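You operate a simulated robot arm through the tools that you are given. There is no shell and no other tool. Be economical: measure what you need, move in short steps, check, and stop when the job is done.

You are at the controls of a simulated robot arm. One attempt, no reset.

## Task
Brew the coffee on mild and switch off once it has run through.
Fine: push the basket in and set the maker's dial before you switch on.

The check looks at the end state, three seconds after you hand in, the way a careful person would. Anything else that was tipped, shoved, dropped, spilled or broken makes it a failure.

## Robot
A 6-joint arm with a two-finger gripper on a trunk, on a base that drives. Base frame: it is fixed to the floor where the robot stands at the start and does not move with it; the origin is under the middle of the robot, x ahead of it, y to its left, z up; the surface under the hand at the start is at about z = 740. Readings come in mm, degrees, newtons and seconds.
With the tool pointing down near the work surface it reaches from about 300 to 740 mm from the robot's upright axis, wherever it stands. Its first joint turns from -166.0 to 166.0 degrees. Places, roughly: black basket [600, 200, 1000]; coffee maker [700, 200, 900]; red switch [700, 300, 1100]; small dial [700, 300, 1100]. Payload 3.43 kg.
The tool frame sits at the grasp point between the pads (the TCP): z along the fingers, y along the line on which they close. The tips reach 20 mm beyond it. Largest opening 124 mm; the body of the gripper starts 93 mm behind the TCP.
Orientation is told as [roll, pitch, yaw] about the base's x, y, z axes, in that order, counted from this pose: with the fingers straight down and closing along the base's y, the tool's x points along the base's -x, its y along +y and its z along -z.

## Interface
- The arm moves only by the tool nudge_tool. Its argument "plan" is a list of rows, each a list of 3 entries, a list of its own where there are three numbers: the shift along the tool's x, y, z in mm, then the turn, a rotation vector about the tool's x, y, z in degrees, then the gripper command, from -1 (shut) to 1 (fully open), values between in proportion. In form: [[[tx, ty, tz], [ax, ay, az], fingers], ...]. A call has 1 to 20 rows; each row shifts and turns the commanded pose from where the row before left it, along the tool's axes as they then stand. A row lasts 0.2 s, in which the tool goes at most 50 mm and 8.6 degrees; a call with a longer step from one row to the next is refused whole, and so is a gripper value outside its range. A pose out of reach is approached as far as the arm can. The call stops where the force on the tool passes 40 N (or 10 N more than at its start, if that is more) or the arm is blocked; 0.2 s more then pass. Each finger travels about 153 mm/s and halts on what it meets, pressing with about 23 N; the grip force reading is that of the motor and also rises with nothing between the fingers. The clock runs only during rows and for 0.2 s after the last one: add rows that do not move to give the fingers time. The reply holds the time, the measured pose of the TCP, the force on the tool along the base axes, the opening and the grip force, in the units named above and with some noise, with the torque about the TCP (base axes, N m) and any sound that the robot's microphone picked up.
- Cameras (640 x 400 px; columns grow to the right, rows downward): "scene" is now at [25.4, 161.8, 1499.5]; the picture's right is [0.09, -1.00, 0.00], its down [-0.61, -0.05, -0.79] and it looks along [0.79, 0.07, -0.61] (base axes); focal length 251 px, centre (320, 200). "wrist" rides on the gripper at [82, 14, -140] in the tool frame; the picture's right is [-0.17, 0.99, 0.00], its down [-0.83, -0.14, -0.54] and it looks along [-0.53, -0.09, 0.84] (tool axes); focal length 243 px, centre (320, 200). There is no depth. A picture from a camera that has moved, and an enlarged one, comes with that camera's place and axes in the base frame and with its lens.
- capture(camera): a new picture of that camera. It takes no simulated time.
- roll_base(legs): drives the robot by 1 to 6 legs, each [ahead, left, turn to the left] in mm, mm and degrees, along the robot's own axes; the way and the turn of a leg run together, so that a leg with both is an arc; at most 1500 mm and 180 degrees a leg. The arm and the cameras ride along, it lands a little off, and it stops where it bumps. It gives what a move gives.
- turn_head(pan, tilt): turns the head with the scene camera to pan (to the left, within 155 degrees either way) and tilt (down, from -29 to 69), counted from straight ahead of the robot. It gives what a move gives.
- enlarge(camera, box): a new picture of the part [left, top, right, bottom] of that camera's present view, enlarged. It takes no simulated time.
- job_done(): hands the job in; it is judged then, once.

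Go step by step. Nothing tells you exact positions but the pictures and the camera data: compare them with the known pose of the tool, close in by small moves and look again before you grip or let go. The budget is 120 turns and 82 pictures, counting those below and the enlarged ones. Unless the task says otherwise, let go and move clear before handing in, and close with one line.

The tools are called after "Call:" by a JSON object that holds its "fn" and its "kwargs". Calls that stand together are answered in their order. nudge_tool: Moves the arm, as the interface text tells. Its arguments: {"type":"object","properties":{"plan":{"type":"array","items":{"type":"array"}}},"required":["plan"]} The other tools are called the same way: roll_base (legs) drives the base; turn_head (pan, tilt) turns the head that bears the scene camera; capture (camera) takes a picture; enlarge (camera, box) takes an enlarged picture of a part of a camera's view; job_done () hands the job in.

At the start:

```text
time_s: 0.0
eef_pos: [313.1, 283.4, 1001.0]
tool_rot: [0.0, 0.0, 0.1]
force: [-0.7, -1.3, 8.3]
ft_torque: [0.07, -0.05, 0.01]
width: 123.8
finger_force: 0.3
robot x, y, heading: [-0.5, -1.0, 0.0]
head pan, tilt: [5.1, 37.9]
```

scene: 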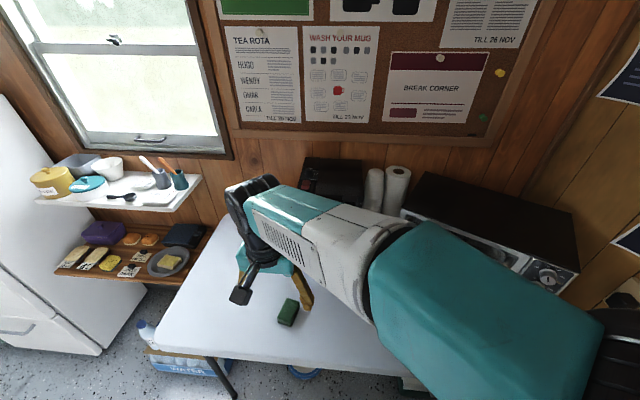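
wrist: 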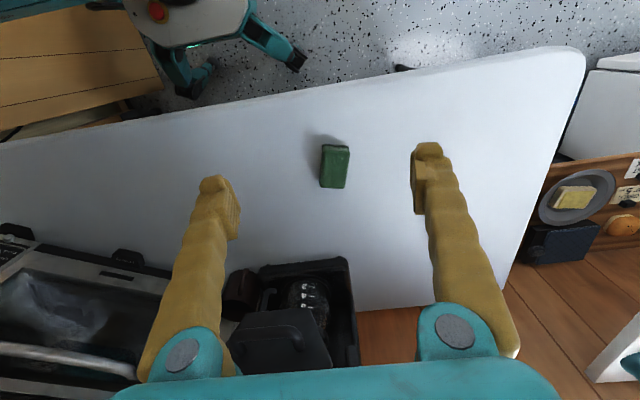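

The arm hides the coffee maker from the scene camera. I'll move the tool to the left and look at the maker up close.

Call:
{"fn": "nudge_tool", "kwargs": {"plan": [[[0, 40, 0], [0, 0, 0], -1], [[0, 40, 0], [0, 0, 0], -1], [[0, 40, 0], [0, 0, 0], -1], [[0, 40, 0], [0, 0, 0], -1], [[0, 40, 0], [0, 0, 0], -1]]}}

Call:
{"fn": "capture", "kwargs": {"camera": "scene"}}

Call:
{"fn": "enlarge", "kwargs": {"camera": "scene", "box": [240, 120, 440, 245]}}

```text
time_s: 1.2
eef_pos: [316.1, 485.4, 999.0]
tool_rot: [0.2, 0.0, -0.3]
force: [3.2, 2.3, 2.4]
ft_torque: [-0.18, 0.47, -0.01]
width: 0.5
finger_force: 22.8
robot x, y, heading: [-0.8, -3.7, -0.2]
head pan, tilt: [5.1, 37.9]
```

```text
79 pictures are left
camera scene: at [30.2, 161.2, 1497.1], right [0.09, -1.0, 0.0], down [-0.61, -0.05, -0.79], along [0.78, 0.07, -0.62], focal length 251 px, centre (320, 200)
```

scene: 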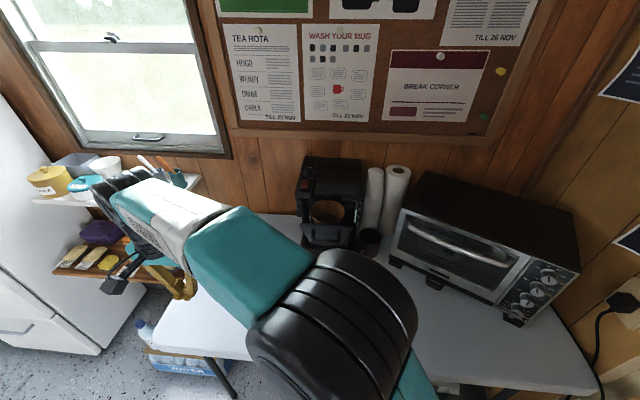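

```text
3.20 times, centred on (340, 182) of scene
camera zoom: at [30.2, 161.2, 1497.1], right [0.09, -1.0, 0.0], down [-0.61, -0.05, -0.79], along [0.78, 0.07, -0.62], focal length 804 px, centre (256, 256)
```

zoom: 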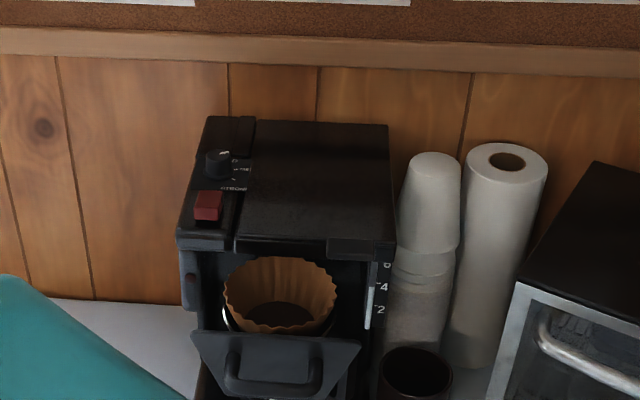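

The maker is now in view: the basket is pulled out towards me, and the red rocker switch and black dial are on the top left. I'll zoom in on the controls.

Call:
{"fn": "enlarge", "kwargs": {"camera": "scene", "box": [292, 152, 340, 200]}}

Call:
{"fn": "enlarge", "kwargs": {"camera": "scene", "box": [280, 150, 400, 260]}}

```text
8.33 times, centred on (316, 176) of scene
camera zoom: at [30.2, 161.2, 1497.1], right [0.09, -1.0, 0.0], down [-0.61, -0.05, -0.79], along [0.78, 0.07, -0.62], focal length 2092 px, centre (353, 400)
```

zoom: 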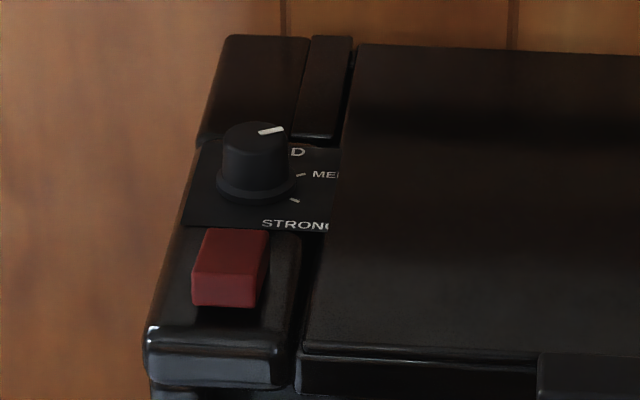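

```text
3.64 times, centred on (340, 205) of scene
camera zoom: at [30.2, 161.2, 1497.1], right [0.09, -1.0, 0.0], down [-0.61, -0.05, -0.79], along [0.78, 0.07, -0.62], focal length 913 px, centre (247, 182)
```

zoom: 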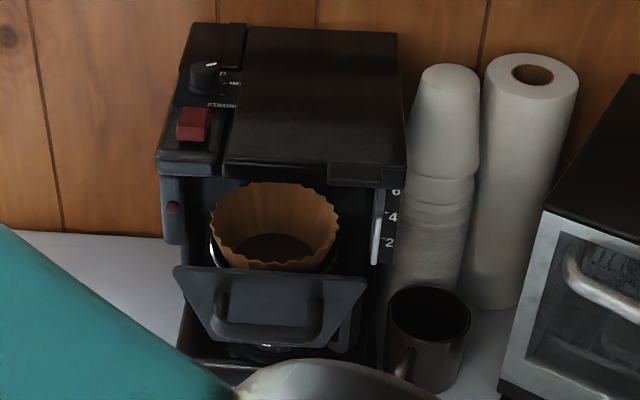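

The dial's scale runs MILD (at the back), MED, STRONG (at the front). I'll raise the arm and put the wrist camera above the maker to see the dial from the top and get positions.

Call:
{"fn": "nudge_tool", "kwargs": {"plan": [[[0, 0, -45], [0, 0, 0], -1], [[0, 0, -45], [0, 0, 0], -1], [[0, 0, -45], [0, 0, 0], -1], [[0, 0, -45], [0, 0, 0], -1], [[0, 0, -45], [0, 0, 0], -1], [[0, 0, -45], [0, 0, 0], -1], [[-20, -45, 0], [0, 0, 0], -1], [[-40, -30, 0], [0, 0, 0], -1], [[-40, -30, 0], [0, 0, 0], -1], [[-40, -30, 0], [0, 0, 0], -1], [[-20, -30, 0], [0, 0, 0], -1]]}}

Call:
{"fn": "capture", "kwargs": {"camera": "wrist"}}

Call:
{"fn": "capture", "kwargs": {"camera": "scene"}}

```text
time_s: 3.6
eef_pos: [462.1, 289.8, 1214.8]
tool_rot: [0.2, -0.1, 0.1]
force: [-0.6, -0.9, 0.2]
ft_torque: [0.12, -0.1, 0.04]
width: 0.2
finger_force: 22.8
out of reach, approached as far as the arm can: row 5, 6
robot x, y, heading: [-6.9, -8.6, 0.5]
head pan, tilt: [5.1, 37.9]
```

```text
75 pictures are left
camera wrist: at [379.8, 303.7, 1355.6], right [0.17, 0.99, 0.0], down [0.83, -0.14, 0.54], along [0.53, -0.09, -0.84], focal length 243 px, centre (320, 200)
```

wrist: 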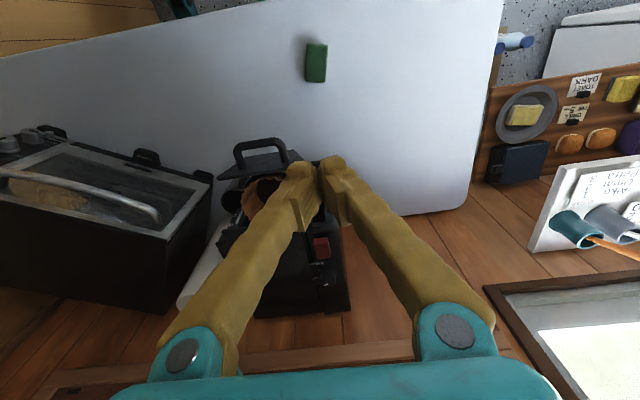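

```text
74 pictures are left
camera scene: at [22.6, 148.5, 1498.0], right [0.1, -0.99, 0.0], down [-0.61, -0.06, -0.79], along [0.79, 0.08, -0.61], focal length 251 px, centre (320, 200)
```

scene: 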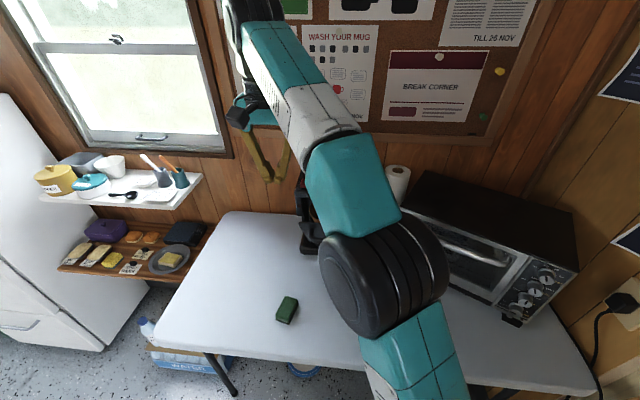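

Call:
{"fn": "enlarge", "kwargs": {"camera": "wrist", "box": [230, 200, 390, 320]}}

Call:
{"fn": "enlarge", "kwargs": {"camera": "wrist", "box": [296, 225, 356, 295]}}

```text
3.33 times, centred on (310, 260) of wrist
camera zoom: at [379.8, 303.7, 1355.6], right [0.17, 0.99, 0.0], down [0.83, -0.14, 0.54], along [0.53, -0.09, -0.84], focal length 809 px, centre (353, 0)
```

zoom: 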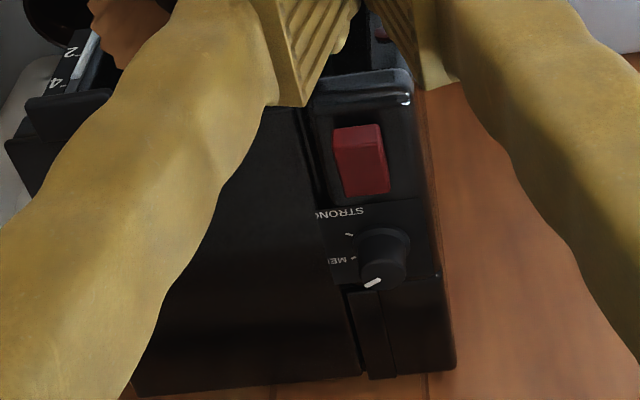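

```text
5.71 times, centred on (326, 260) of wrist
camera zoom: at [379.8, 303.7, 1355.6], right [0.17, 0.99, 0.0], down [0.83, -0.14, 0.54], along [0.53, -0.09, -0.84], focal length 1386 px, centre (286, -143)
```

zoom: 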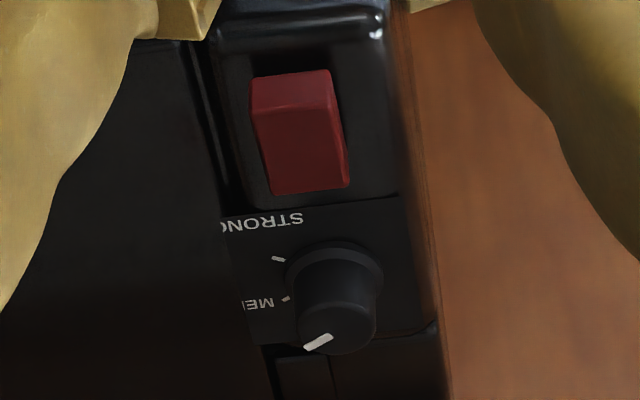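

I place the switch near (660, 261, 1055), the dial near (735, 260, 1070), and the basket handle near (512, 187, 975). The dial looks to be on MED now. First I push the basket in, so I back off, tilt the fingers forward and look.

Call:
{"fn": "nudge_tool", "kwargs": {"plan": [[[40, -30, 0], [0, 0, 0], -1], [[40, -35, 0], [0, 0, 0], -1], [[10, -38, 30], [0, 0, 0], -1], [[0, 0, 40], [0, -7.5, 0], -1], [[0, 0, 30], [0, -7.5, 0], -1], [[0, 0, 0], [0, -7.5, 0], -1], [[0, 0, 0], [0, -7.5, 0], -1], [[0, 0, 0], [0, -7.5, 0], -1], [[0, 0, 0], [0, -7.5, 0], -1], [[0, 0, 0], [0, -7.5, 0], -1], [[0, 0, 0], [0, -7.5, 0], -1], [[0, 0, 0], [0, 0, 0], -1]]}}

Call:
{"fn": "capture", "kwargs": {"camera": "wrist"}}

Call:
{"fn": "capture", "kwargs": {"camera": "scene"}}

```text
refused: row 2 steps farther than a row can; nothing moved
```

```text
71 pictures are left
camera wrist: at [379.8, 303.7, 1355.6], right [0.17, 0.99, 0.0], down [0.83, -0.14, 0.54], along [0.53, -0.09, -0.84], focal length 243 px, centre (320, 200)
```

wrist: 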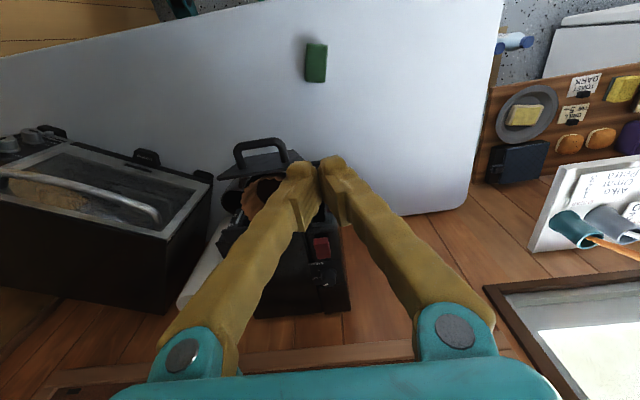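

```text
70 pictures are left
camera scene: at [22.6, 148.5, 1498.0], right [0.1, -0.99, 0.0], down [-0.61, -0.06, -0.79], along [0.79, 0.08, -0.61], focal length 251 px, centre (320, 200)
```

scene: 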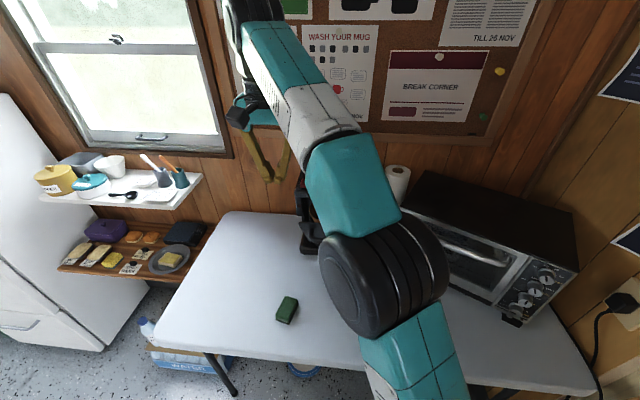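

One row was too long and the call was refused. I'm sending the same path with smaller steps.

Call:
{"fn": "nudge_tool", "kwargs": {"plan": [[[35, -30, 0], [0, 0, 0], -1], [[35, -30, 0], [0, 0, 0], -1], [[10, -35, 25], [0, 0, 0], -1], [[0, -8, 40], [0, 0, 0], -1], [[0, 0, 35], [0, 0, 0], -1], [[0, 0, 0], [0, -7.5, 0], -1], [[0, 0, 0], [0, -7.5, 0], -1], [[0, 0, 0], [0, -7.5, 0], -1], [[0, 0, 0], [0, -7.5, 0], -1], [[0, 0, 0], [0, -7.5, 0], -1], [[0, 0, 0], [0, -7.5, 0], -1], [[0, 0, 0], [0, -7.5, 0], -1], [[0, 0, 0], [0, -7.5, 0], -1], [[0, 0, 0], [0, 0, 0], -1]]}}

```text
time_s: 6.6
eef_pos: [378.8, 191.0, 1118.2]
tool_rot: [0.1, -60.1, 0.0]
force: [1.9, 1.0, 7.4]
ft_torque: [-0.06, 0.93, -0.14]
width: 0.1
finger_force: 22.4
robot x, y, heading: [-5.8, -2.1, -0.1]
head pan, tilt: [5.1, 37.9]
```

Call:
{"fn": "capture", "kwargs": {"camera": "wrist"}}

Call:
{"fn": "capture", "kwargs": {"camera": "scene"}}

```text
69 pictures are left
camera wrist: at [216.9, 203.9, 1118.3], right [0.08, 0.99, 0.14], down [-0.05, -0.14, 0.99], along [1.0, -0.09, 0.04], focal length 243 px, centre (320, 200)
```

wrist: 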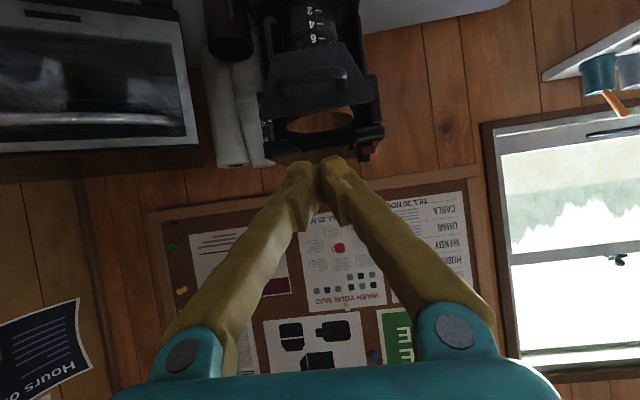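

```text
68 pictures are left
camera scene: at [26.0, 160.7, 1500.3], right [0.09, -1.0, 0.0], down [-0.61, -0.06, -0.79], along [0.79, 0.07, -0.61], focal length 251 px, centre (320, 200)
```

scene: 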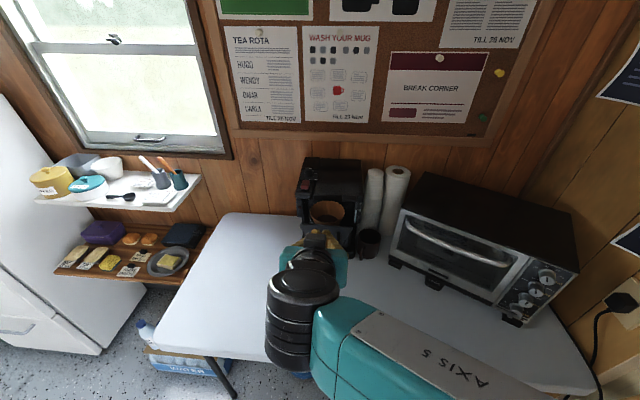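

Call:
{"fn": "enlarge", "kwargs": {"camera": "wrist", "box": [200, 0, 400, 170]}}

Call:
{"fn": "enlarge", "kwargs": {"camera": "scene", "box": [280, 150, 400, 270]}}

```text
2.35 times, centred on (300, 85) of wrist
camera zoom: at [216.9, 203.9, 1118.3], right [0.08, 0.99, 0.14], down [-0.05, -0.14, 0.99], along [1.0, -0.09, 0.04], focal length 571 px, centre (367, 471)
```

zoom: 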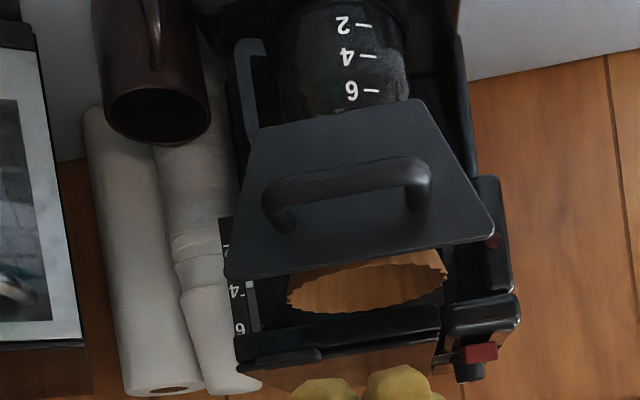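

```text
3.33 times, centred on (340, 210) of scene
camera zoom: at [26.0, 160.7, 1500.3], right [0.09, -1.0, 0.0], down [-0.61, -0.06, -0.79], along [0.79, 0.07, -0.61], focal length 837 px, centre (253, 167)
```

zoom: 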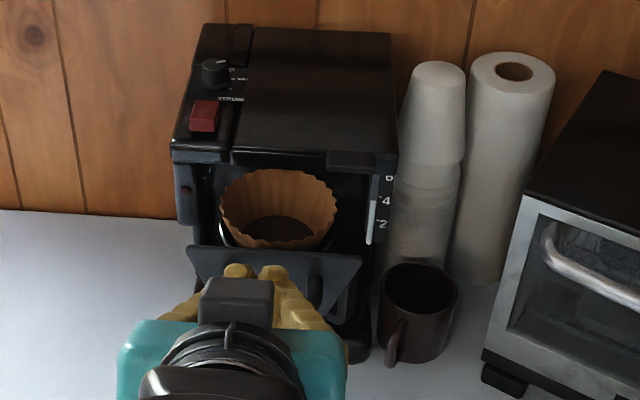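

The panel is centred at about (535, 190, 978), with its handle bar at about z 985. I level the tool, drop to handle height and advance to just short of it.

Call:
{"fn": "nudge_tool", "kwargs": {"plan": [[[0, 0, 0], [0, -7.5, 0], -1], [[0, 0, 0], [0, -7.5, 0], -1], [[0, 0, 0], [0, -7.5, 0], -1], [[0, 0, 0], [0, -7.5, 0], -1], [[40, 0, 0], [0, 0, 0], -1], [[40, 0, 0], [0, 0, 0], -1], [[40, -2, 0], [0, 0, 0], -1], [[13, 0, 30], [0, 0, 0], -1], [[0, 0, 30], [0, 0, 0], -1], [[0, 0, 0], [0, 0, 0], -1]]}}

Call:
{"fn": "capture", "kwargs": {"camera": "wrist"}}

Call:
{"fn": "enlarge", "kwargs": {"camera": "scene", "box": [280, 150, 400, 270]}}

```text
time_s: 8.8
eef_pos: [470.1, 245.4, 1010.7]
tool_rot: [99.3, -89.8, -99.3]
force: [0.2, 0.1, -1.3]
ft_torque: [-0.02, -0.16, 0.03]
width: 0.0
finger_force: 23.0
out of reach, approached as far as the arm can: row 3, 4, 5, 6, 7
robot x, y, heading: [-4.3, -3.9, -0.1]
head pan, tilt: [5.1, 37.9]
```

```text
65 pictures are left
camera wrist: at [330.8, 258.2, 930.1], right [0.0, 0.99, 0.17], down [-0.54, -0.14, 0.83], along [0.84, -0.09, 0.53], focal length 243 px, centre (320, 200)
```

wrist: 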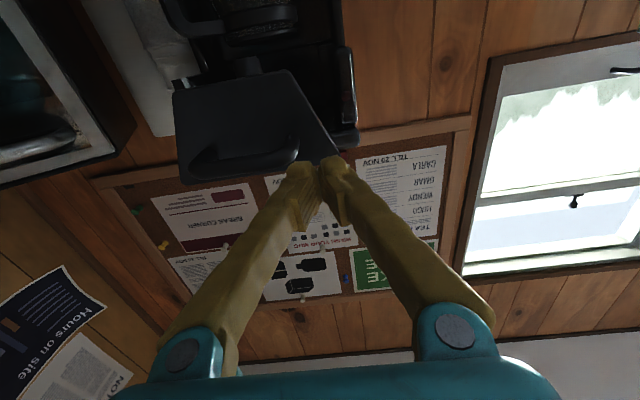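

```text
3.33 times, centred on (340, 210) of scene
camera zoom: at [24.2, 155.0, 1498.3], right [0.09, -1.0, 0.0], down [-0.61, -0.05, -0.79], along [0.79, 0.07, -0.61], focal length 837 px, centre (253, 167)
```

zoom: 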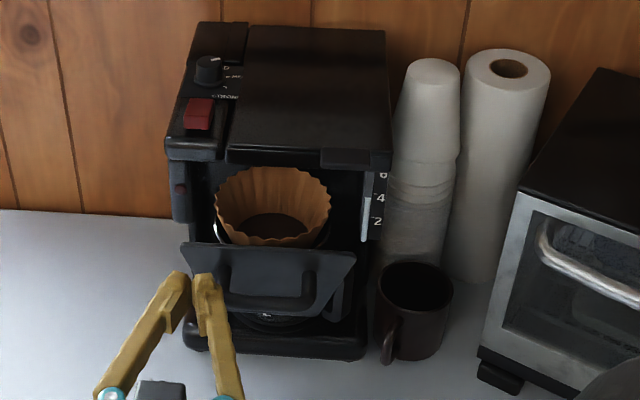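

The tool ended left of and above target because of reach limits. I back off a little and centre it on the handle.

Call:
{"fn": "nudge_tool", "kwargs": {"plan": [[[0, 0, -25], [0, 0, 0], -1], [[10, -28, 0], [0, 0, 0], -1], [[13, -28, 0], [0, 0, 0], -1], [[0, 0, 0], [0, 0, 0], -1]]}}

Call:
{"fn": "enlarge", "kwargs": {"camera": "scene", "box": [280, 150, 400, 270]}}

```text
time_s: 9.8
eef_pos: [459.5, 214.1, 990.2]
tool_rot: [140.0, -89.7, -139.8]
force: [0.2, 0.6, 3.0]
ft_torque: [-0.03, 0.33, -0.06]
width: 0.1
finger_force: 22.9
out of reach, approached as far as the arm can: row 2, 3
robot x, y, heading: [-5.4, -0.4, -0.0]
head pan, tilt: [5.1, 37.9]
```

```text
3.33 times, centred on (340, 210) of scene
camera zoom: at [21.8, 160.6, 1498.5], right [0.09, -1.0, 0.0], down [-0.61, -0.05, -0.79], along [0.79, 0.07, -0.61], focal length 837 px, centre (253, 167)
```

zoom: 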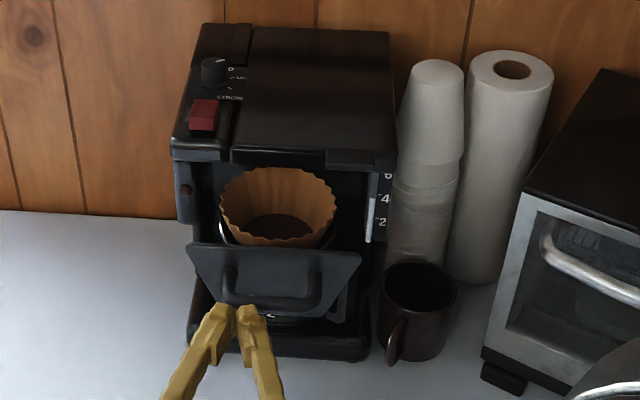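

I'm about 24 mm left of the handle's centre and the arm is at a reach limit, so I shift the base right and back a little instead.

Call:
{"fn": "roll_base", "kwargs": {"legs": [[-30, 0, 0], [0, -24, 0]]}}

Call:
{"fn": "enlarge", "kwargs": {"camera": "scene", "box": [280, 150, 400, 270]}}

```text
time_s: 11.6
eef_pos: [431.3, 192.4, 987.7]
tool_rot: [124.7, -90.0, -124.9]
force: [-3.3, -0.6, 0.3]
ft_torque: [0.01, 0.01, 0.06]
width: 0.2
finger_force: 22.9
robot x, y, heading: [-40.1, -24.7, -0.2]
head pan, tilt: [5.1, 37.9]
```

```text
3.33 times, centred on (340, 210) of scene
camera zoom: at [-9.6, 132.8, 1498.1], right [0.09, -1.0, 0.0], down [-0.61, -0.05, -0.79], along [0.79, 0.07, -0.61], focal length 837 px, centre (253, 167)
```

zoom: 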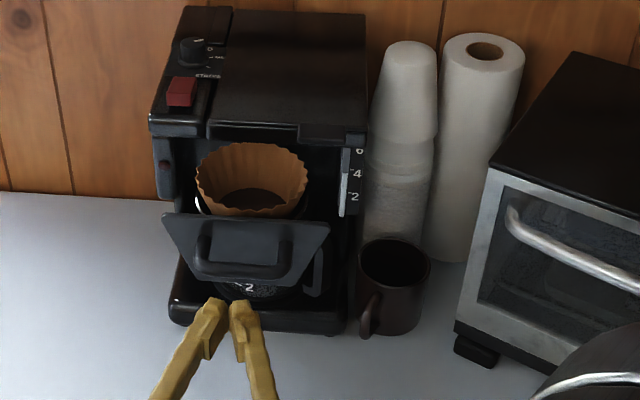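

The fingers are now lined up with the handle. I advance in small steps and check the contact.

Call:
{"fn": "nudge_tool", "kwargs": {"plan": [[[0, 0, 20], [0, 0, 0], -1], [[0, 0, 20], [0, 0, 0], -1], [[0, 0, 10], [0, 0, 0], -1], [[0, 0, 0], [0, 0, 0], -1]]}}

Call:
{"fn": "enlarge", "kwargs": {"camera": "scene", "box": [280, 150, 400, 270]}}

Call:
{"fn": "capture", "kwargs": {"camera": "wrist"}}

```text
time_s: 12.6
eef_pos: [479.7, 187.4, 988.1]
tool_rot: [115.7, -90.0, -115.9]
force: [0.6, -1.9, 3.0]
ft_torque: [0.0, 0.45, 0.26]
width: 0.0
finger_force: 23.0
robot x, y, heading: [-38.2, -26.0, -0.0]
head pan, tilt: [5.1, 37.9]
```

```text
3.33 times, centred on (340, 210) of scene
camera zoom: at [-13.4, 128.2, 1499.2], right [0.09, -1.0, 0.0], down [-0.61, -0.05, -0.79], along [0.79, 0.07, -0.61], focal length 837 px, centre (253, 167)
```

zoom: 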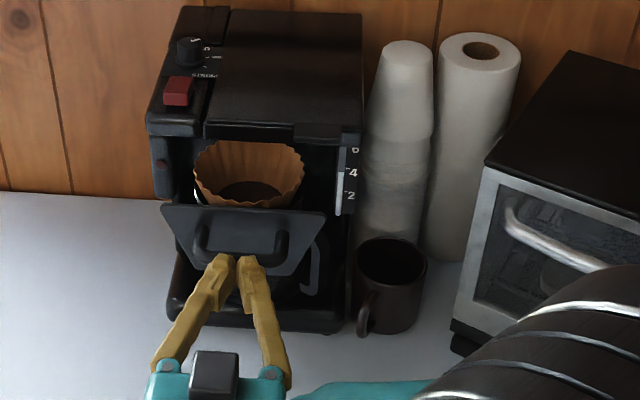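

```text
60 pictures are left
camera wrist: at [340.1, 202.7, 907.1], right [0.0, 0.99, 0.17], down [-0.54, -0.14, 0.83], along [0.84, -0.09, 0.53], focal length 243 px, centre (320, 200)
```

wrist: 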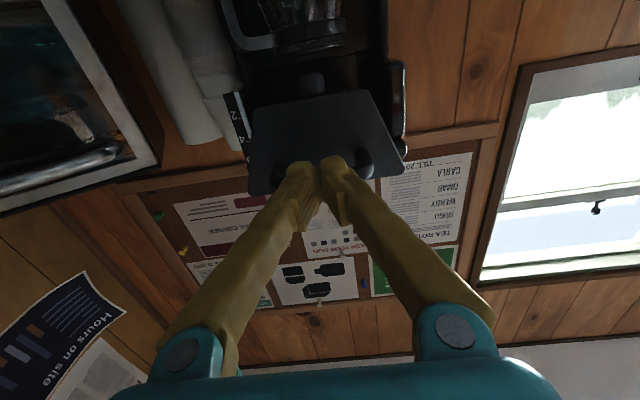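

Call:
{"fn": "nudge_tool", "kwargs": {"plan": [[[0, 0, 10], [0, 0, 0], -1], [[0, 0, 10], [0, 0, 0], -1], [[0, 0, 10], [0, 0, 0], -1], [[0, 0, 10], [0, 0, 0], -1], [[0, 0, 10], [0, 0, 0], -1], [[0, 0, 0], [0, 0, 0], -1]]}}

Call:
{"fn": "enlarge", "kwargs": {"camera": "scene", "box": [280, 150, 400, 270]}}

```text
time_s: 14.0
eef_pos: [533.1, 193.0, 990.8]
tool_rot: [59.0, -89.9, -59.3]
force: [-2.4, -2.6, 3.3]
ft_torque: [-0.02, 0.45, 0.44]
width: 0.1
finger_force: 23.4
robot x, y, heading: [-34.7, -19.9, 0.0]
head pan, tilt: [5.1, 37.9]
```

```text
3.33 times, centred on (340, 210) of scene
camera zoom: at [-9.3, 135.0, 1500.1], right [0.09, -1.0, 0.0], down [-0.61, -0.05, -0.79], along [0.79, 0.07, -0.61], focal length 837 px, centre (253, 167)
```

zoom: 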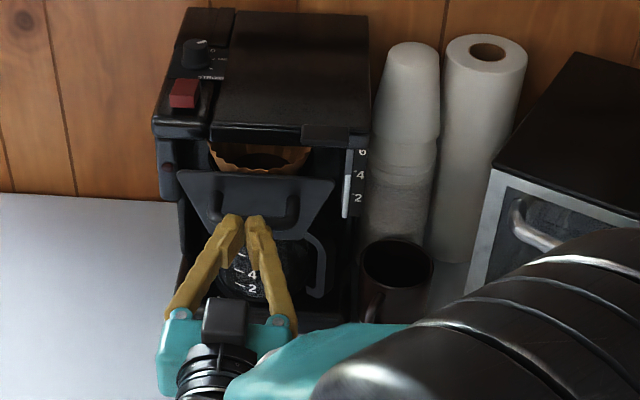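

The basket is sliding in freely. I keep pushing until it seats.

Call:
{"fn": "nudge_tool", "kwargs": {"plan": [[[0, 0, 10], [0, 0, 0], -1], [[0, 0, 10], [0, 0, 0], -1], [[0, 0, 10], [0, 0, 0], -1], [[0, 0, 10], [0, 0, 0], -1], [[0, 0, 0], [0, 0, 0], -1]]}}

Call:
{"fn": "enlarge", "kwargs": {"camera": "scene", "box": [280, 150, 400, 270]}}

```text
time_s: 15.2
eef_pos: [568.1, 200.2, 990.8]
tool_rot: [166.4, -89.6, -166.1]
force: [-0.5, 2.7, -0.6]
ft_torque: [0.01, -0.1, -0.42]
width: 0.2
finger_force: 23.2
robot x, y, heading: [-41.7, -29.7, 0.5]
head pan, tilt: [5.1, 37.9]
```

```text
3.33 times, centred on (340, 210) of scene
camera zoom: at [-16.9, 126.6, 1498.9], right [0.09, -1.0, 0.0], down [-0.61, -0.06, -0.79], along [0.79, 0.08, -0.61], focal length 837 px, centre (253, 167)
```

zoom: 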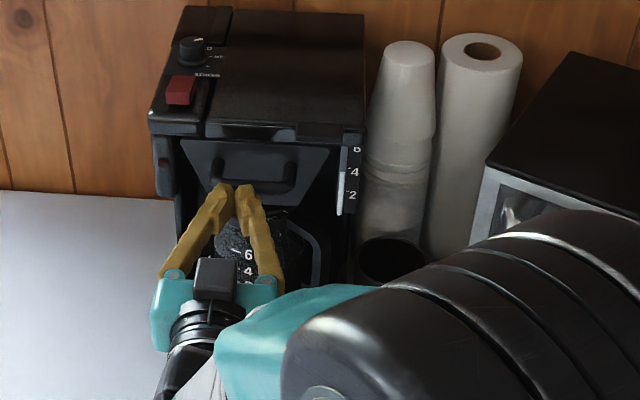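

Call:
{"fn": "nudge_tool", "kwargs": {"plan": [[[0, 0, 6], [0, 0, 0], -1], [[0, 0, 6], [0, 0, 0], -1], [[0, 0, 6], [0, 0, 0], -1], [[0, 0, 6], [0, 0, 0], -1], [[0, 0, 6], [0, 0, 0], -1], [[0, 0, 0], [0, 0, 0], -1]]}}

Call:
{"fn": "enlarge", "kwargs": {"camera": "scene", "box": [280, 150, 400, 270]}}

```text
time_s: 15.9
eef_pos: [580.1, 193.9, 985.8]
tool_rot: [-10.5, -89.7, 10.7]
force: [-25.7, -5.4, 1.3]
ft_torque: [0.07, -0.36, -0.15]
width: 5.9
finger_force: 33.9
robot x, y, heading: [-44.4, -34.0, 0.5]
head pan, tilt: [5.1, 37.9]
stopped in row 3: the force on the tool passed its limit at 49 N (the readings are from after the stop); the commanded pose is now the measured one
```

```text
3.33 times, centred on (340, 210) of scene
camera zoom: at [-20.0, 125.0, 1499.4], right [0.1, -1.0, 0.0], down [-0.61, -0.06, -0.79], along [0.79, 0.08, -0.61], focal length 837 px, centre (253, 167)
```

zoom: 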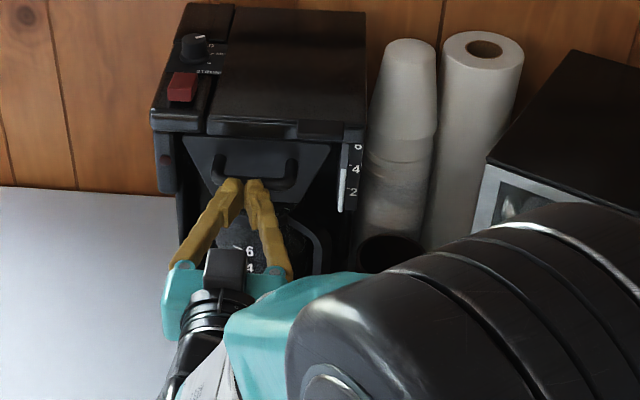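

The push met a firm stop with the panel close to the front of the maker. I back away and look at how it seated.

Call:
{"fn": "nudge_tool", "kwargs": {"plan": [[[0, 0, -20], [0, 0, 0], -1], [[0, 0, -40], [0, 0, 0], -1], [[0, 0, -30], [0, 0, 0], -1], [[0, 0, 0], [0, 0, 0], -1]]}}

Call:
{"fn": "enlarge", "kwargs": {"camera": "scene", "box": [280, 150, 400, 270]}}

Call:
{"fn": "capture", "kwargs": {"camera": "wrist"}}

```text
time_s: 16.9
eef_pos: [488.9, 193.9, 986.8]
tool_rot: [-7.7, -89.6, 7.6]
force: [-2.2, 2.0, 3.0]
ft_torque: [0.0, 0.4, -0.31]
width: 0.1
finger_force: 34.7
robot x, y, heading: [-42.6, -27.9, 0.3]
head pan, tilt: [5.1, 37.9]
```

```text
3.33 times, centred on (340, 210) of scene
camera zoom: at [-16.2, 130.8, 1499.2], right [0.09, -1.0, 0.0], down [-0.61, -0.06, -0.79], along [0.79, 0.07, -0.61], focal length 837 px, centre (253, 167)
```

zoom: 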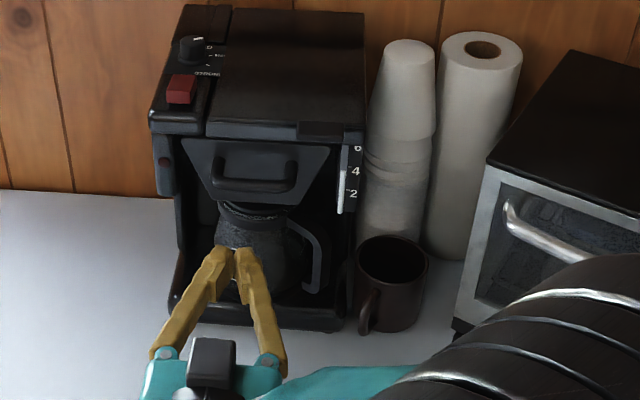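

```text
55 pictures are left
camera wrist: at [348.6, 207.9, 905.9], right [0.0, 0.99, 0.16], down [-0.53, -0.14, 0.83], along [0.85, -0.09, 0.53], focal length 243 px, centre (320, 200)
```

wrist: 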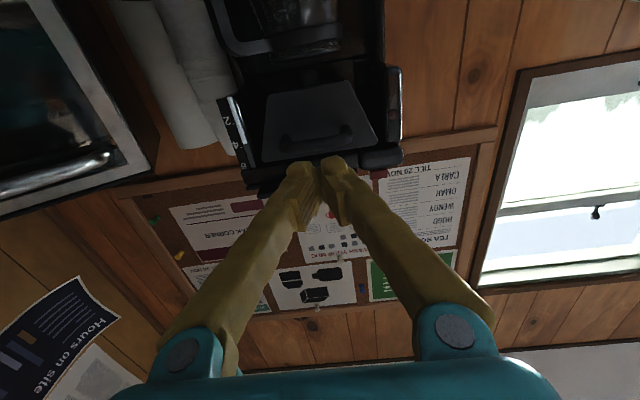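

The basket is in, flush under the lid edge. The dial is out of reach from here, so I raise and straighten the tool, then check how close the base can get to the table.

Call:
{"fn": "nudge_tool", "kwargs": {"plan": [[[-40, 0, 0], [0, 0, 0], -1], [[-40, 0, 0], [0, 0, 0], -1], [[-40, 0, 0], [0, 0, 0], -1], [[-40, 0, 0], [0, 0, 0], -1], [[0, 0, 0], [0, 7.5, 0], -1], [[0, 0, 0], [0, 7.5, 0], -1], [[0, 0, 0], [0, 7.5, 0], -1], [[0, 0, 0], [0, 7.5, 0], -1], [[0, 0, 0], [0, 7.5, 0], -1], [[0, 0, 0], [0, 7.5, 0], -1], [[0, 0, 0], [0, 7.5, 0], -1], [[0, 0, 0], [0, 7.5, 0], -1], [[0, 0, 0], [0, 7.5, 0], -1], [[0, 0, 0], [0, 7.5, 0], -1], [[0, 0, 0], [0, 7.5, 0], -1], [[0, 0, 0], [0, 7.5, 0], -1], [[0, 0, 0], [0, 0, 0], -1]]}}

Call:
{"fn": "turn_head", "kwargs": {"pan": 20, "tilt": 69}}

Call:
{"fn": "capture", "kwargs": {"camera": "scene"}}

Call:
{"fn": "capture", "kwargs": {"camera": "wrist"}}

```text
time_s: 20.5
eef_pos: [492.3, 191.7, 1143.1]
tool_rot: [-0.2, 0.7, 0.0]
force: [1.8, -0.8, -9.3]
ft_torque: [-0.04, 0.28, 0.02]
width: 0.0
finger_force: 33.7
robot x, y, heading: [-42.9, -29.4, 0.4]
head pan, tilt: [5.1, 37.9]
```

```text
time_s: 21.4
eef_pos: [493.0, 191.5, 1145.1]
tool_rot: [-0.1, 0.5, 0.0]
force: [0.1, -1.9, -1.3]
ft_torque: [0.22, 0.15, 0.0]
width: 0.0
finger_force: 34.4
robot x, y, heading: [-42.3, -37.5, 0.6]
head pan, tilt: [20.0, 68.8]
```

```text
54 pictures are left
camera scene: at [-49.9, 134.7, 1460.1], right [0.35, -0.94, 0.0], down [-0.87, -0.33, -0.36], along [0.34, 0.13, -0.93], focal length 251 px, centre (320, 200)
```

scene: 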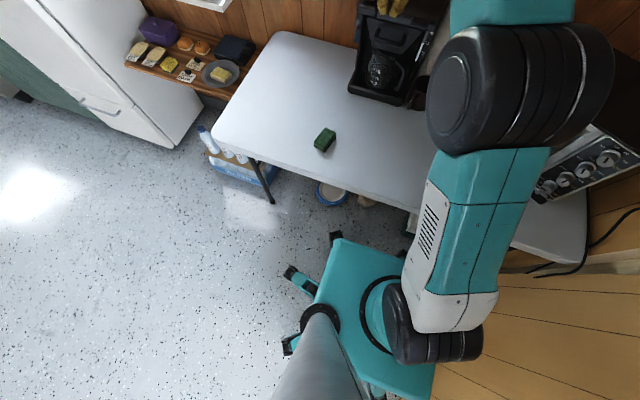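

```text
53 pictures are left
camera wrist: at [412.9, 204.7, 1286.8], right [0.16, 0.99, 0.0], down [0.84, -0.14, 0.53], along [0.53, -0.09, -0.85], focal length 243 px, centre (320, 200)
```

wrist: 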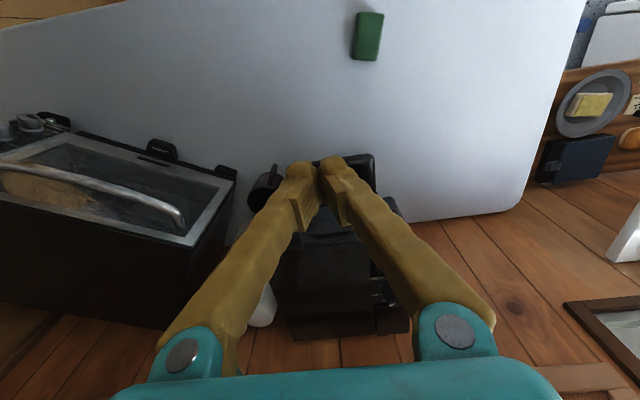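

The base deck and arm column have room before the table edge (x ≈ 285), and the deck can run under the table. I move left, then ahead, with the tool well above everything.

Call:
{"fn": "roll_base", "kwargs": {"legs": [[0, 200, 0], [150, 0, 0]]}}

Call:
{"fn": "turn_head", "kwargs": {"pan": 0, "tilt": 45}}

Call:
{"fn": "capture", "kwargs": {"camera": "scene"}}

Call:
{"fn": "capture", "kwargs": {"camera": "wrist"}}

```text
time_s: 25.1
eef_pos: [493.4, 395.1, 1146.9]
tool_rot: [0.1, 0.3, 0.3]
force: [0.4, 0.1, 6.2]
ft_torque: [0.01, 0.1, 0.01]
width: 0.0
finger_force: 34.2
robot x, y, heading: [-50.1, 139.8, 0.5]
head pan, tilt: [20.0, 68.8]
stopped in leg 1: the robot was blocked; the commanded pose is now the measured one
```

```text
time_s: 26.0
eef_pos: [496.1, 391.9, 1143.9]
tool_rot: [0.0, 0.4, 0.0]
force: [1.1, 1.3, -1.8]
ft_torque: [-0.1, -0.05, -0.05]
width: 0.2
finger_force: 34.9
robot x, y, heading: [-50.8, 134.7, 0.3]
head pan, tilt: [0.0, 45.0]
```

```text
52 pictures are left
camera scene: at [-24.0, 287.6, 1487.2], right [0.01, -1.0, 0.0], down [-0.71, 0.0, -0.71], along [0.71, 0.0, -0.71], focal length 251 px, centre (320, 200)
```

scene: 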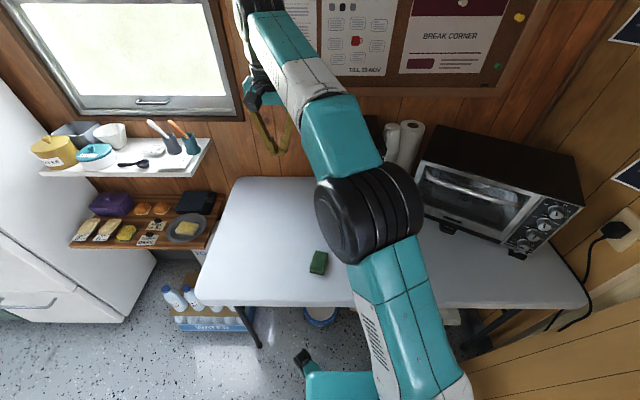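

```text
51 pictures are left
camera wrist: at [415.1, 405.6, 1284.8], right [0.17, 0.99, 0.0], down [0.83, -0.14, 0.53], along [0.52, -0.09, -0.85], focal length 243 px, centre (320, 200)
```

wrist: 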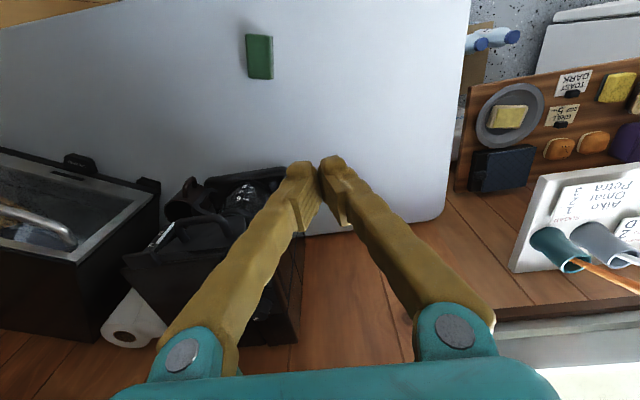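

The base moved about 175 mm left before being stopped, and nothing looks disturbed. That is enough, so now I go ahead gently.

Call:
{"fn": "roll_base", "kwargs": {"legs": [[80, 0, 0]]}}

Call:
{"fn": "turn_head", "kwargs": {"pan": 0, "tilt": 69}}

Call:
{"fn": "capture", "kwargs": {"camera": "scene"}}

```text
time_s: 27.4
eef_pos: [531.1, 388.2, 1143.0]
tool_rot: [-0.3, 1.1, -0.4]
force: [-6.9, -1.4, -2.4]
ft_torque: [0.21, -1.03, 0.03]
width: 0.0
finger_force: 34.3
robot x, y, heading: [-23.2, 124.4, 0.6]
head pan, tilt: [0.0, 45.0]
stopped in leg 1: the robot was blocked; the commanded pose is now the measured one
```

```text
time_s: 28.3
eef_pos: [530.3, 393.2, 1137.0]
tool_rot: [-0.2, 1.1, -0.5]
force: [-3.1, -1.6, 0.1]
ft_torque: [0.14, -0.52, 0.03]
width: 0.0
finger_force: 34.4
robot x, y, heading: [-30.6, 115.2, 0.8]
head pan, tilt: [0.0, 68.8]
```

```text
50 pictures are left
camera scene: at [-33.6, 270.4, 1458.6], right [0.01, -1.0, 0.0], down [-0.93, -0.01, -0.36], along [0.36, 0.0, -0.93], focal length 251 px, centre (320, 200)
```

scene: 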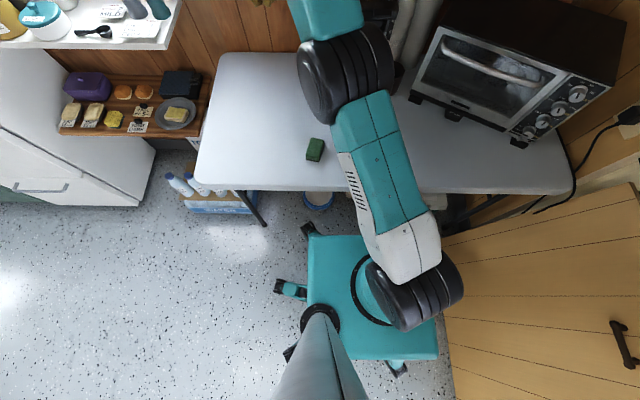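

The base was blocked again after about 30 mm, and I don't yet see by what. I look around the arm and the floor before pushing anything.

Call:
{"fn": "enlarge", "kwargs": {"camera": "scene", "box": [180, 140, 480, 400]}}

Call:
{"fn": "turn_head", "kwargs": {"pan": 0, "tilt": 20}}

Call:
{"fn": "capture", "kwargs": {"camera": "scene"}}

```text
1.54 times, centred on (330, 270) of scene
camera zoom: at [-33.6, 270.4, 1458.6], right [0.01, -1.0, 0.0], down [-0.93, -0.01, -0.36], along [0.36, 0.0, -0.93], focal length 386 px, centre (305, 92)
```

zoom: 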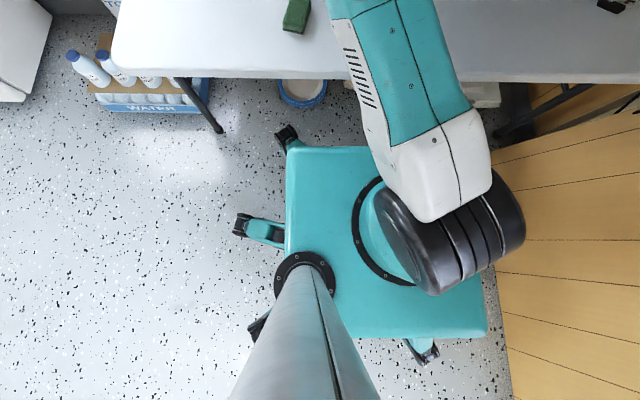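

```text
time_s: 29.5
eef_pos: [532.3, 394.2, 1138.6]
tool_rot: [-0.5, 1.3, -0.8]
force: [4.8, 1.2, -2.8]
ft_torque: [-0.26, 0.58, -0.01]
width: 0.0
finger_force: 34.3
robot x, y, heading: [-27.2, 108.7, 0.4]
head pan, tilt: [0.0, 20.0]
```

```text
48 pictures are left
camera scene: at [10.4, 272.9, 1527.2], right [0.01, -1.0, 0.0], down [-0.35, -0.01, -0.94], along [0.94, 0.0, -0.35], focal length 251 px, centre (320, 200)
```

scene: 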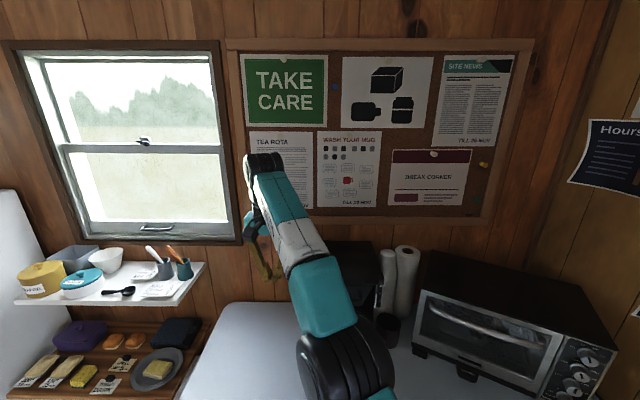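

Nothing is touching. I don't need to drive further anyway: with the tool tilted about 45° the arm reaches the dial from here. First I take a look at the dial from above with the fingers open.

Call:
{"fn": "nudge_tool", "kwargs": {"plan": [[[0, -30, -25], [0, 0, 0], 1], [[0, -40, 0], [0, 0, 0], 1], [[-10, -40, 0], [0, 0, 0], 1], [[-20, -20, 0], [0, 0, 0], 1], [[0, 0, 0], [0, 0, 0], 1]]}}

Call:
{"fn": "capture", "kwargs": {"camera": "wrist"}}

```text
time_s: 30.7
eef_pos: [560.8, 262.6, 1160.0]
tool_rot: [-0.3, 1.1, -0.5]
force: [-1.7, -0.6, -5.2]
ft_torque: [0.02, -0.3, -0.01]
width: 124.1
finger_force: 0.1
robot x, y, heading: [-27.6, 127.3, 0.3]
head pan, tilt: [0.0, 20.0]
```

```text
47 pictures are left
camera wrist: at [482.2, 277.4, 1303.1], right [0.17, 0.98, -0.01], down [0.84, -0.14, 0.52], along [0.51, -0.1, -0.85], focal length 243 px, centre (320, 200)
```

wrist: 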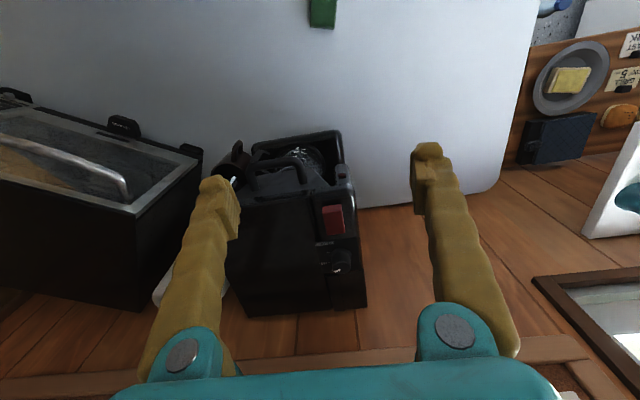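

Call:
{"fn": "enlarge", "kwargs": {"camera": "wrist", "box": [300, 195, 376, 315]}}

Call:
{"fn": "enlarge", "kwargs": {"camera": "wrist", "box": [310, 235, 360, 285]}}

Call:
{"fn": "enlarge", "kwargs": {"camera": "scene", "box": [310, 230, 400, 300]}}

```text
3.33 times, centred on (338, 255) of wrist
camera zoom: at [482.2, 277.4, 1303.1], right [0.17, 0.98, -0.01], down [0.84, -0.14, 0.52], along [0.51, -0.1, -0.85], focal length 809 px, centre (260, 17)
```

zoom: 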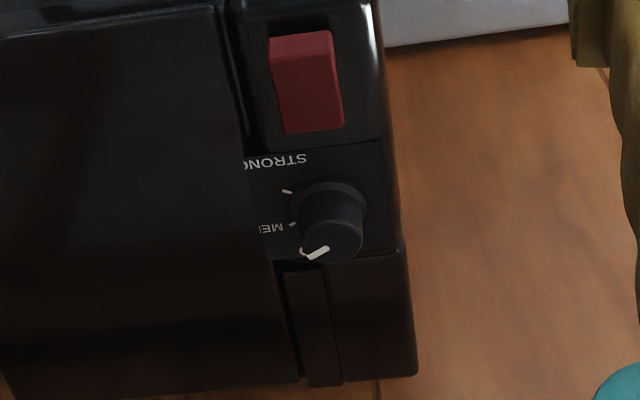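

```text
8.00 times, centred on (335, 260) of wrist
camera zoom: at [482.2, 277.4, 1303.1], right [0.17, 0.98, -0.01], down [0.84, -0.14, 0.52], along [0.51, -0.1, -0.85], focal length 1941 px, centre (200, -280)
```

zoom: 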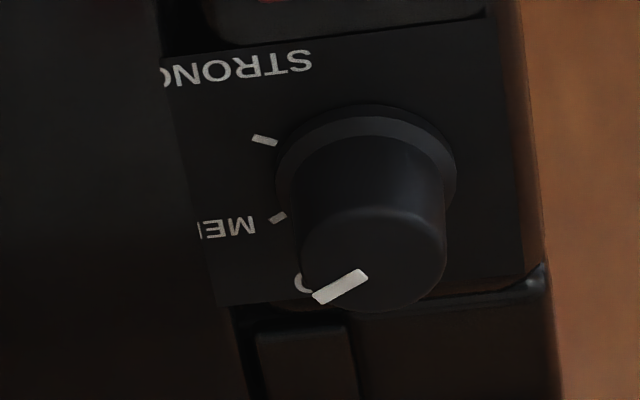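

```text
5.71 times, centred on (355, 265) of scene
camera zoom: at [9.3, 285.1, 1526.0], right [0.01, -1.0, 0.0], down [-0.34, 0.0, -0.94], along [0.94, 0.01, -0.34], focal length 1435 px, centre (120, -171)
```

zoom: 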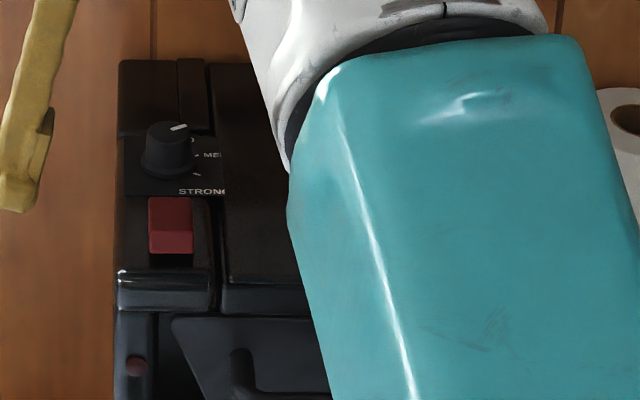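

The dial points at MED; MILD is about 60° further counter-clockwise seen from above. I yaw the tool by -30° and tilt it 40° forward so there is room to turn the knob, then look again.

Call:
{"fn": "nudge_tool", "kwargs": {"plan": [[[0, 0, 0], [0, 0, 7.5], 0.2], [[0, 0, 0], [0, 0, 7.5], 0.2], [[0, 0, 0], [0, 0, 7.5], 0.2], [[0, 0, 0], [0, 0, 7.5], 0.2], [[0, 0, 0], [0, -8, 0], 0.2], [[0, 0, 0], [0, -8, 0], 0.2], [[0, 0, 0], [0, -8, 0], 0.2], [[0, 0, 0], [0, -8, 0], 0.2], [[0, 0, 0], [0, -8, 0], 0.2], [[0, 0, 0], [0, 0, 0], 0.2]]}}

Call:
{"fn": "capture", "kwargs": {"camera": "wrist"}}

Call:
{"fn": "turn_head", "kwargs": {"pan": 0, "tilt": 35}}

Call:
{"fn": "capture", "kwargs": {"camera": "scene"}}

```text
time_s: 32.9
eef_pos: [559.8, 266.8, 1167.8]
tool_rot: [-0.9, -39.4, -29.8]
force: [0.2, 2.2, -2.5]
ft_torque: [-0.38, -0.29, -0.17]
width: 74.4
finger_force: 0.1
robot x, y, heading: [-28.9, 126.5, 0.3]
head pan, tilt: [0.0, 20.0]
```

```text
43 pictures are left
camera wrist: at [436.5, 354.8, 1223.5], right [0.61, 0.79, 0.09], down [0.19, -0.26, 0.95], along [0.77, -0.56, -0.31], focal length 243 px, centre (320, 200)
```

wrist: 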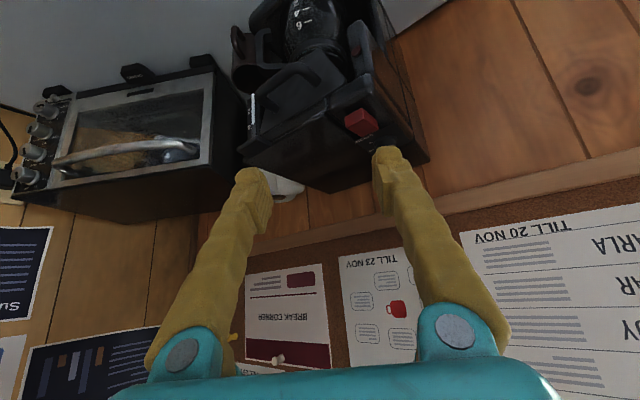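

```text
time_s: 33.6
eef_pos: [556.9, 255.7, 1165.0]
tool_rot: [-0.9, -39.0, -29.7]
force: [-3.3, -2.5, -6.6]
ft_torque: [-0.07, -0.8, 0.28]
width: 74.4
finger_force: 0.1
robot x, y, heading: [-26.3, 122.8, 0.6]
head pan, tilt: [0.0, 35.0]
```

```text
42 pictures are left
camera scene: at [3.1, 276.6, 1502.6], right [0.01, -1.0, 0.0], down [-0.57, 0.0, -0.82], along [0.82, 0.01, -0.57], focal length 251 px, centre (320, 200)
```

scene: 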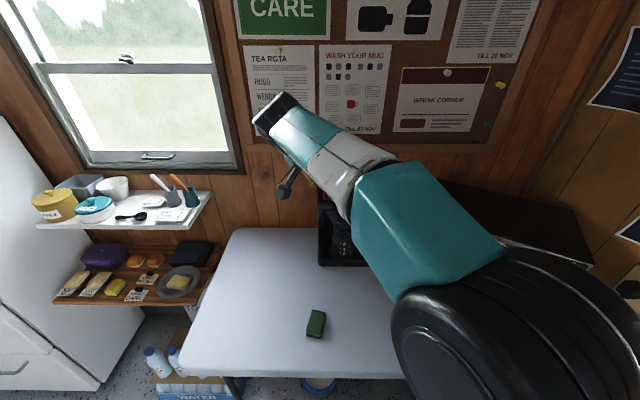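

The dial is hidden behind the left finger from this pose. I move the open fingers to hover just above and around the dial, then look.

Call:
{"fn": "nudge_tool", "kwargs": {"plan": [[[-19, 18.7, 24.6], [0, 0, 0], 0.2], [[-19, 18.7, 24.6], [0, 0, 0], 0.2], [[-19, 18.7, 24.6], [0, 0, 0], 0.2], [[-19, 18.7, 24.6], [0, 0, 0], 0.2], [[0, 0, 0], [0, 0, 0], 0.2]]}}

Call:
{"fn": "capture", "kwargs": {"camera": "wrist"}}

Call:
{"fn": "capture", "kwargs": {"camera": "scene"}}

```text
time_s: 34.8
eef_pos: [700.3, 261.5, 1140.0]
tool_rot: [-1.0, -39.2, -30.2]
force: [0.0, -0.2, -0.6]
ft_torque: [-0.07, -0.08, 0.02]
width: 74.3
finger_force: 0.1
robot x, y, heading: [-26.3, 126.6, -0.1]
head pan, tilt: [0.0, 35.0]
```

```text
41 pictures are left
camera wrist: at [576.9, 351.9, 1196.3], right [0.62, 0.78, 0.09], down [0.19, -0.26, 0.94], along [0.76, -0.56, -0.31], focal length 243 px, centre (320, 200)
```

wrist: 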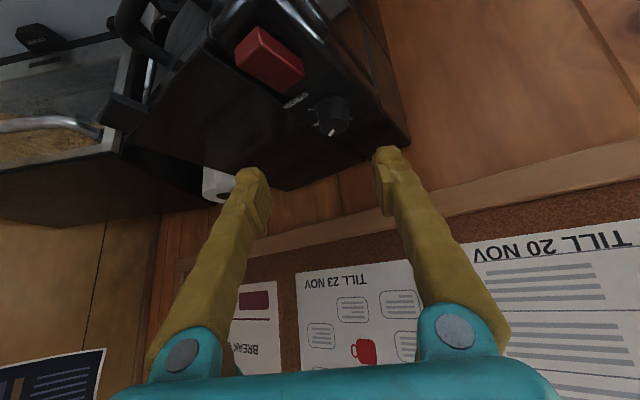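

```text
40 pictures are left
camera scene: at [0.0, 283.6, 1503.2], right [0.0, -1.0, 0.0], down [-0.57, 0.0, -0.82], along [0.82, 0.0, -0.57], focal length 251 px, centre (320, 200)
```

scene: 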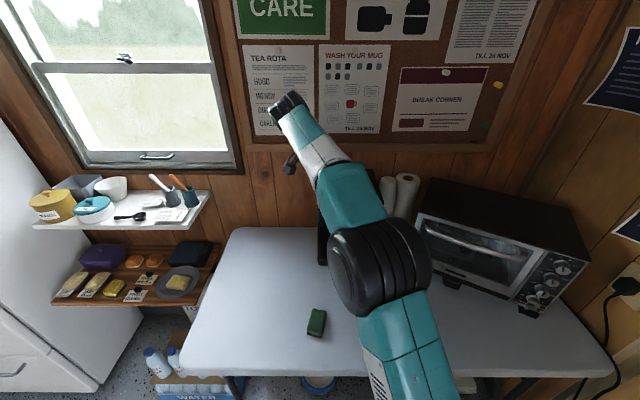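

Call:
{"fn": "enlarge", "kwargs": {"camera": "wrist", "box": [260, 70, 400, 170]}}

```text
4.00 times, centred on (330, 120) of wrist
camera zoom: at [576.9, 351.9, 1196.3], right [0.62, 0.78, 0.09], down [0.19, -0.26, 0.94], along [0.76, -0.56, -0.31], focal length 970 px, centre (280, 520)
```

zoom: 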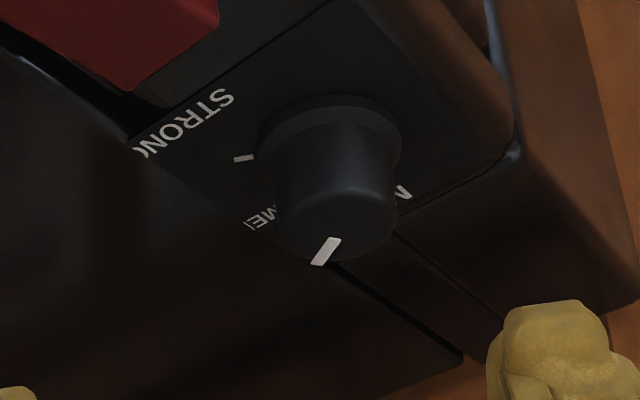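

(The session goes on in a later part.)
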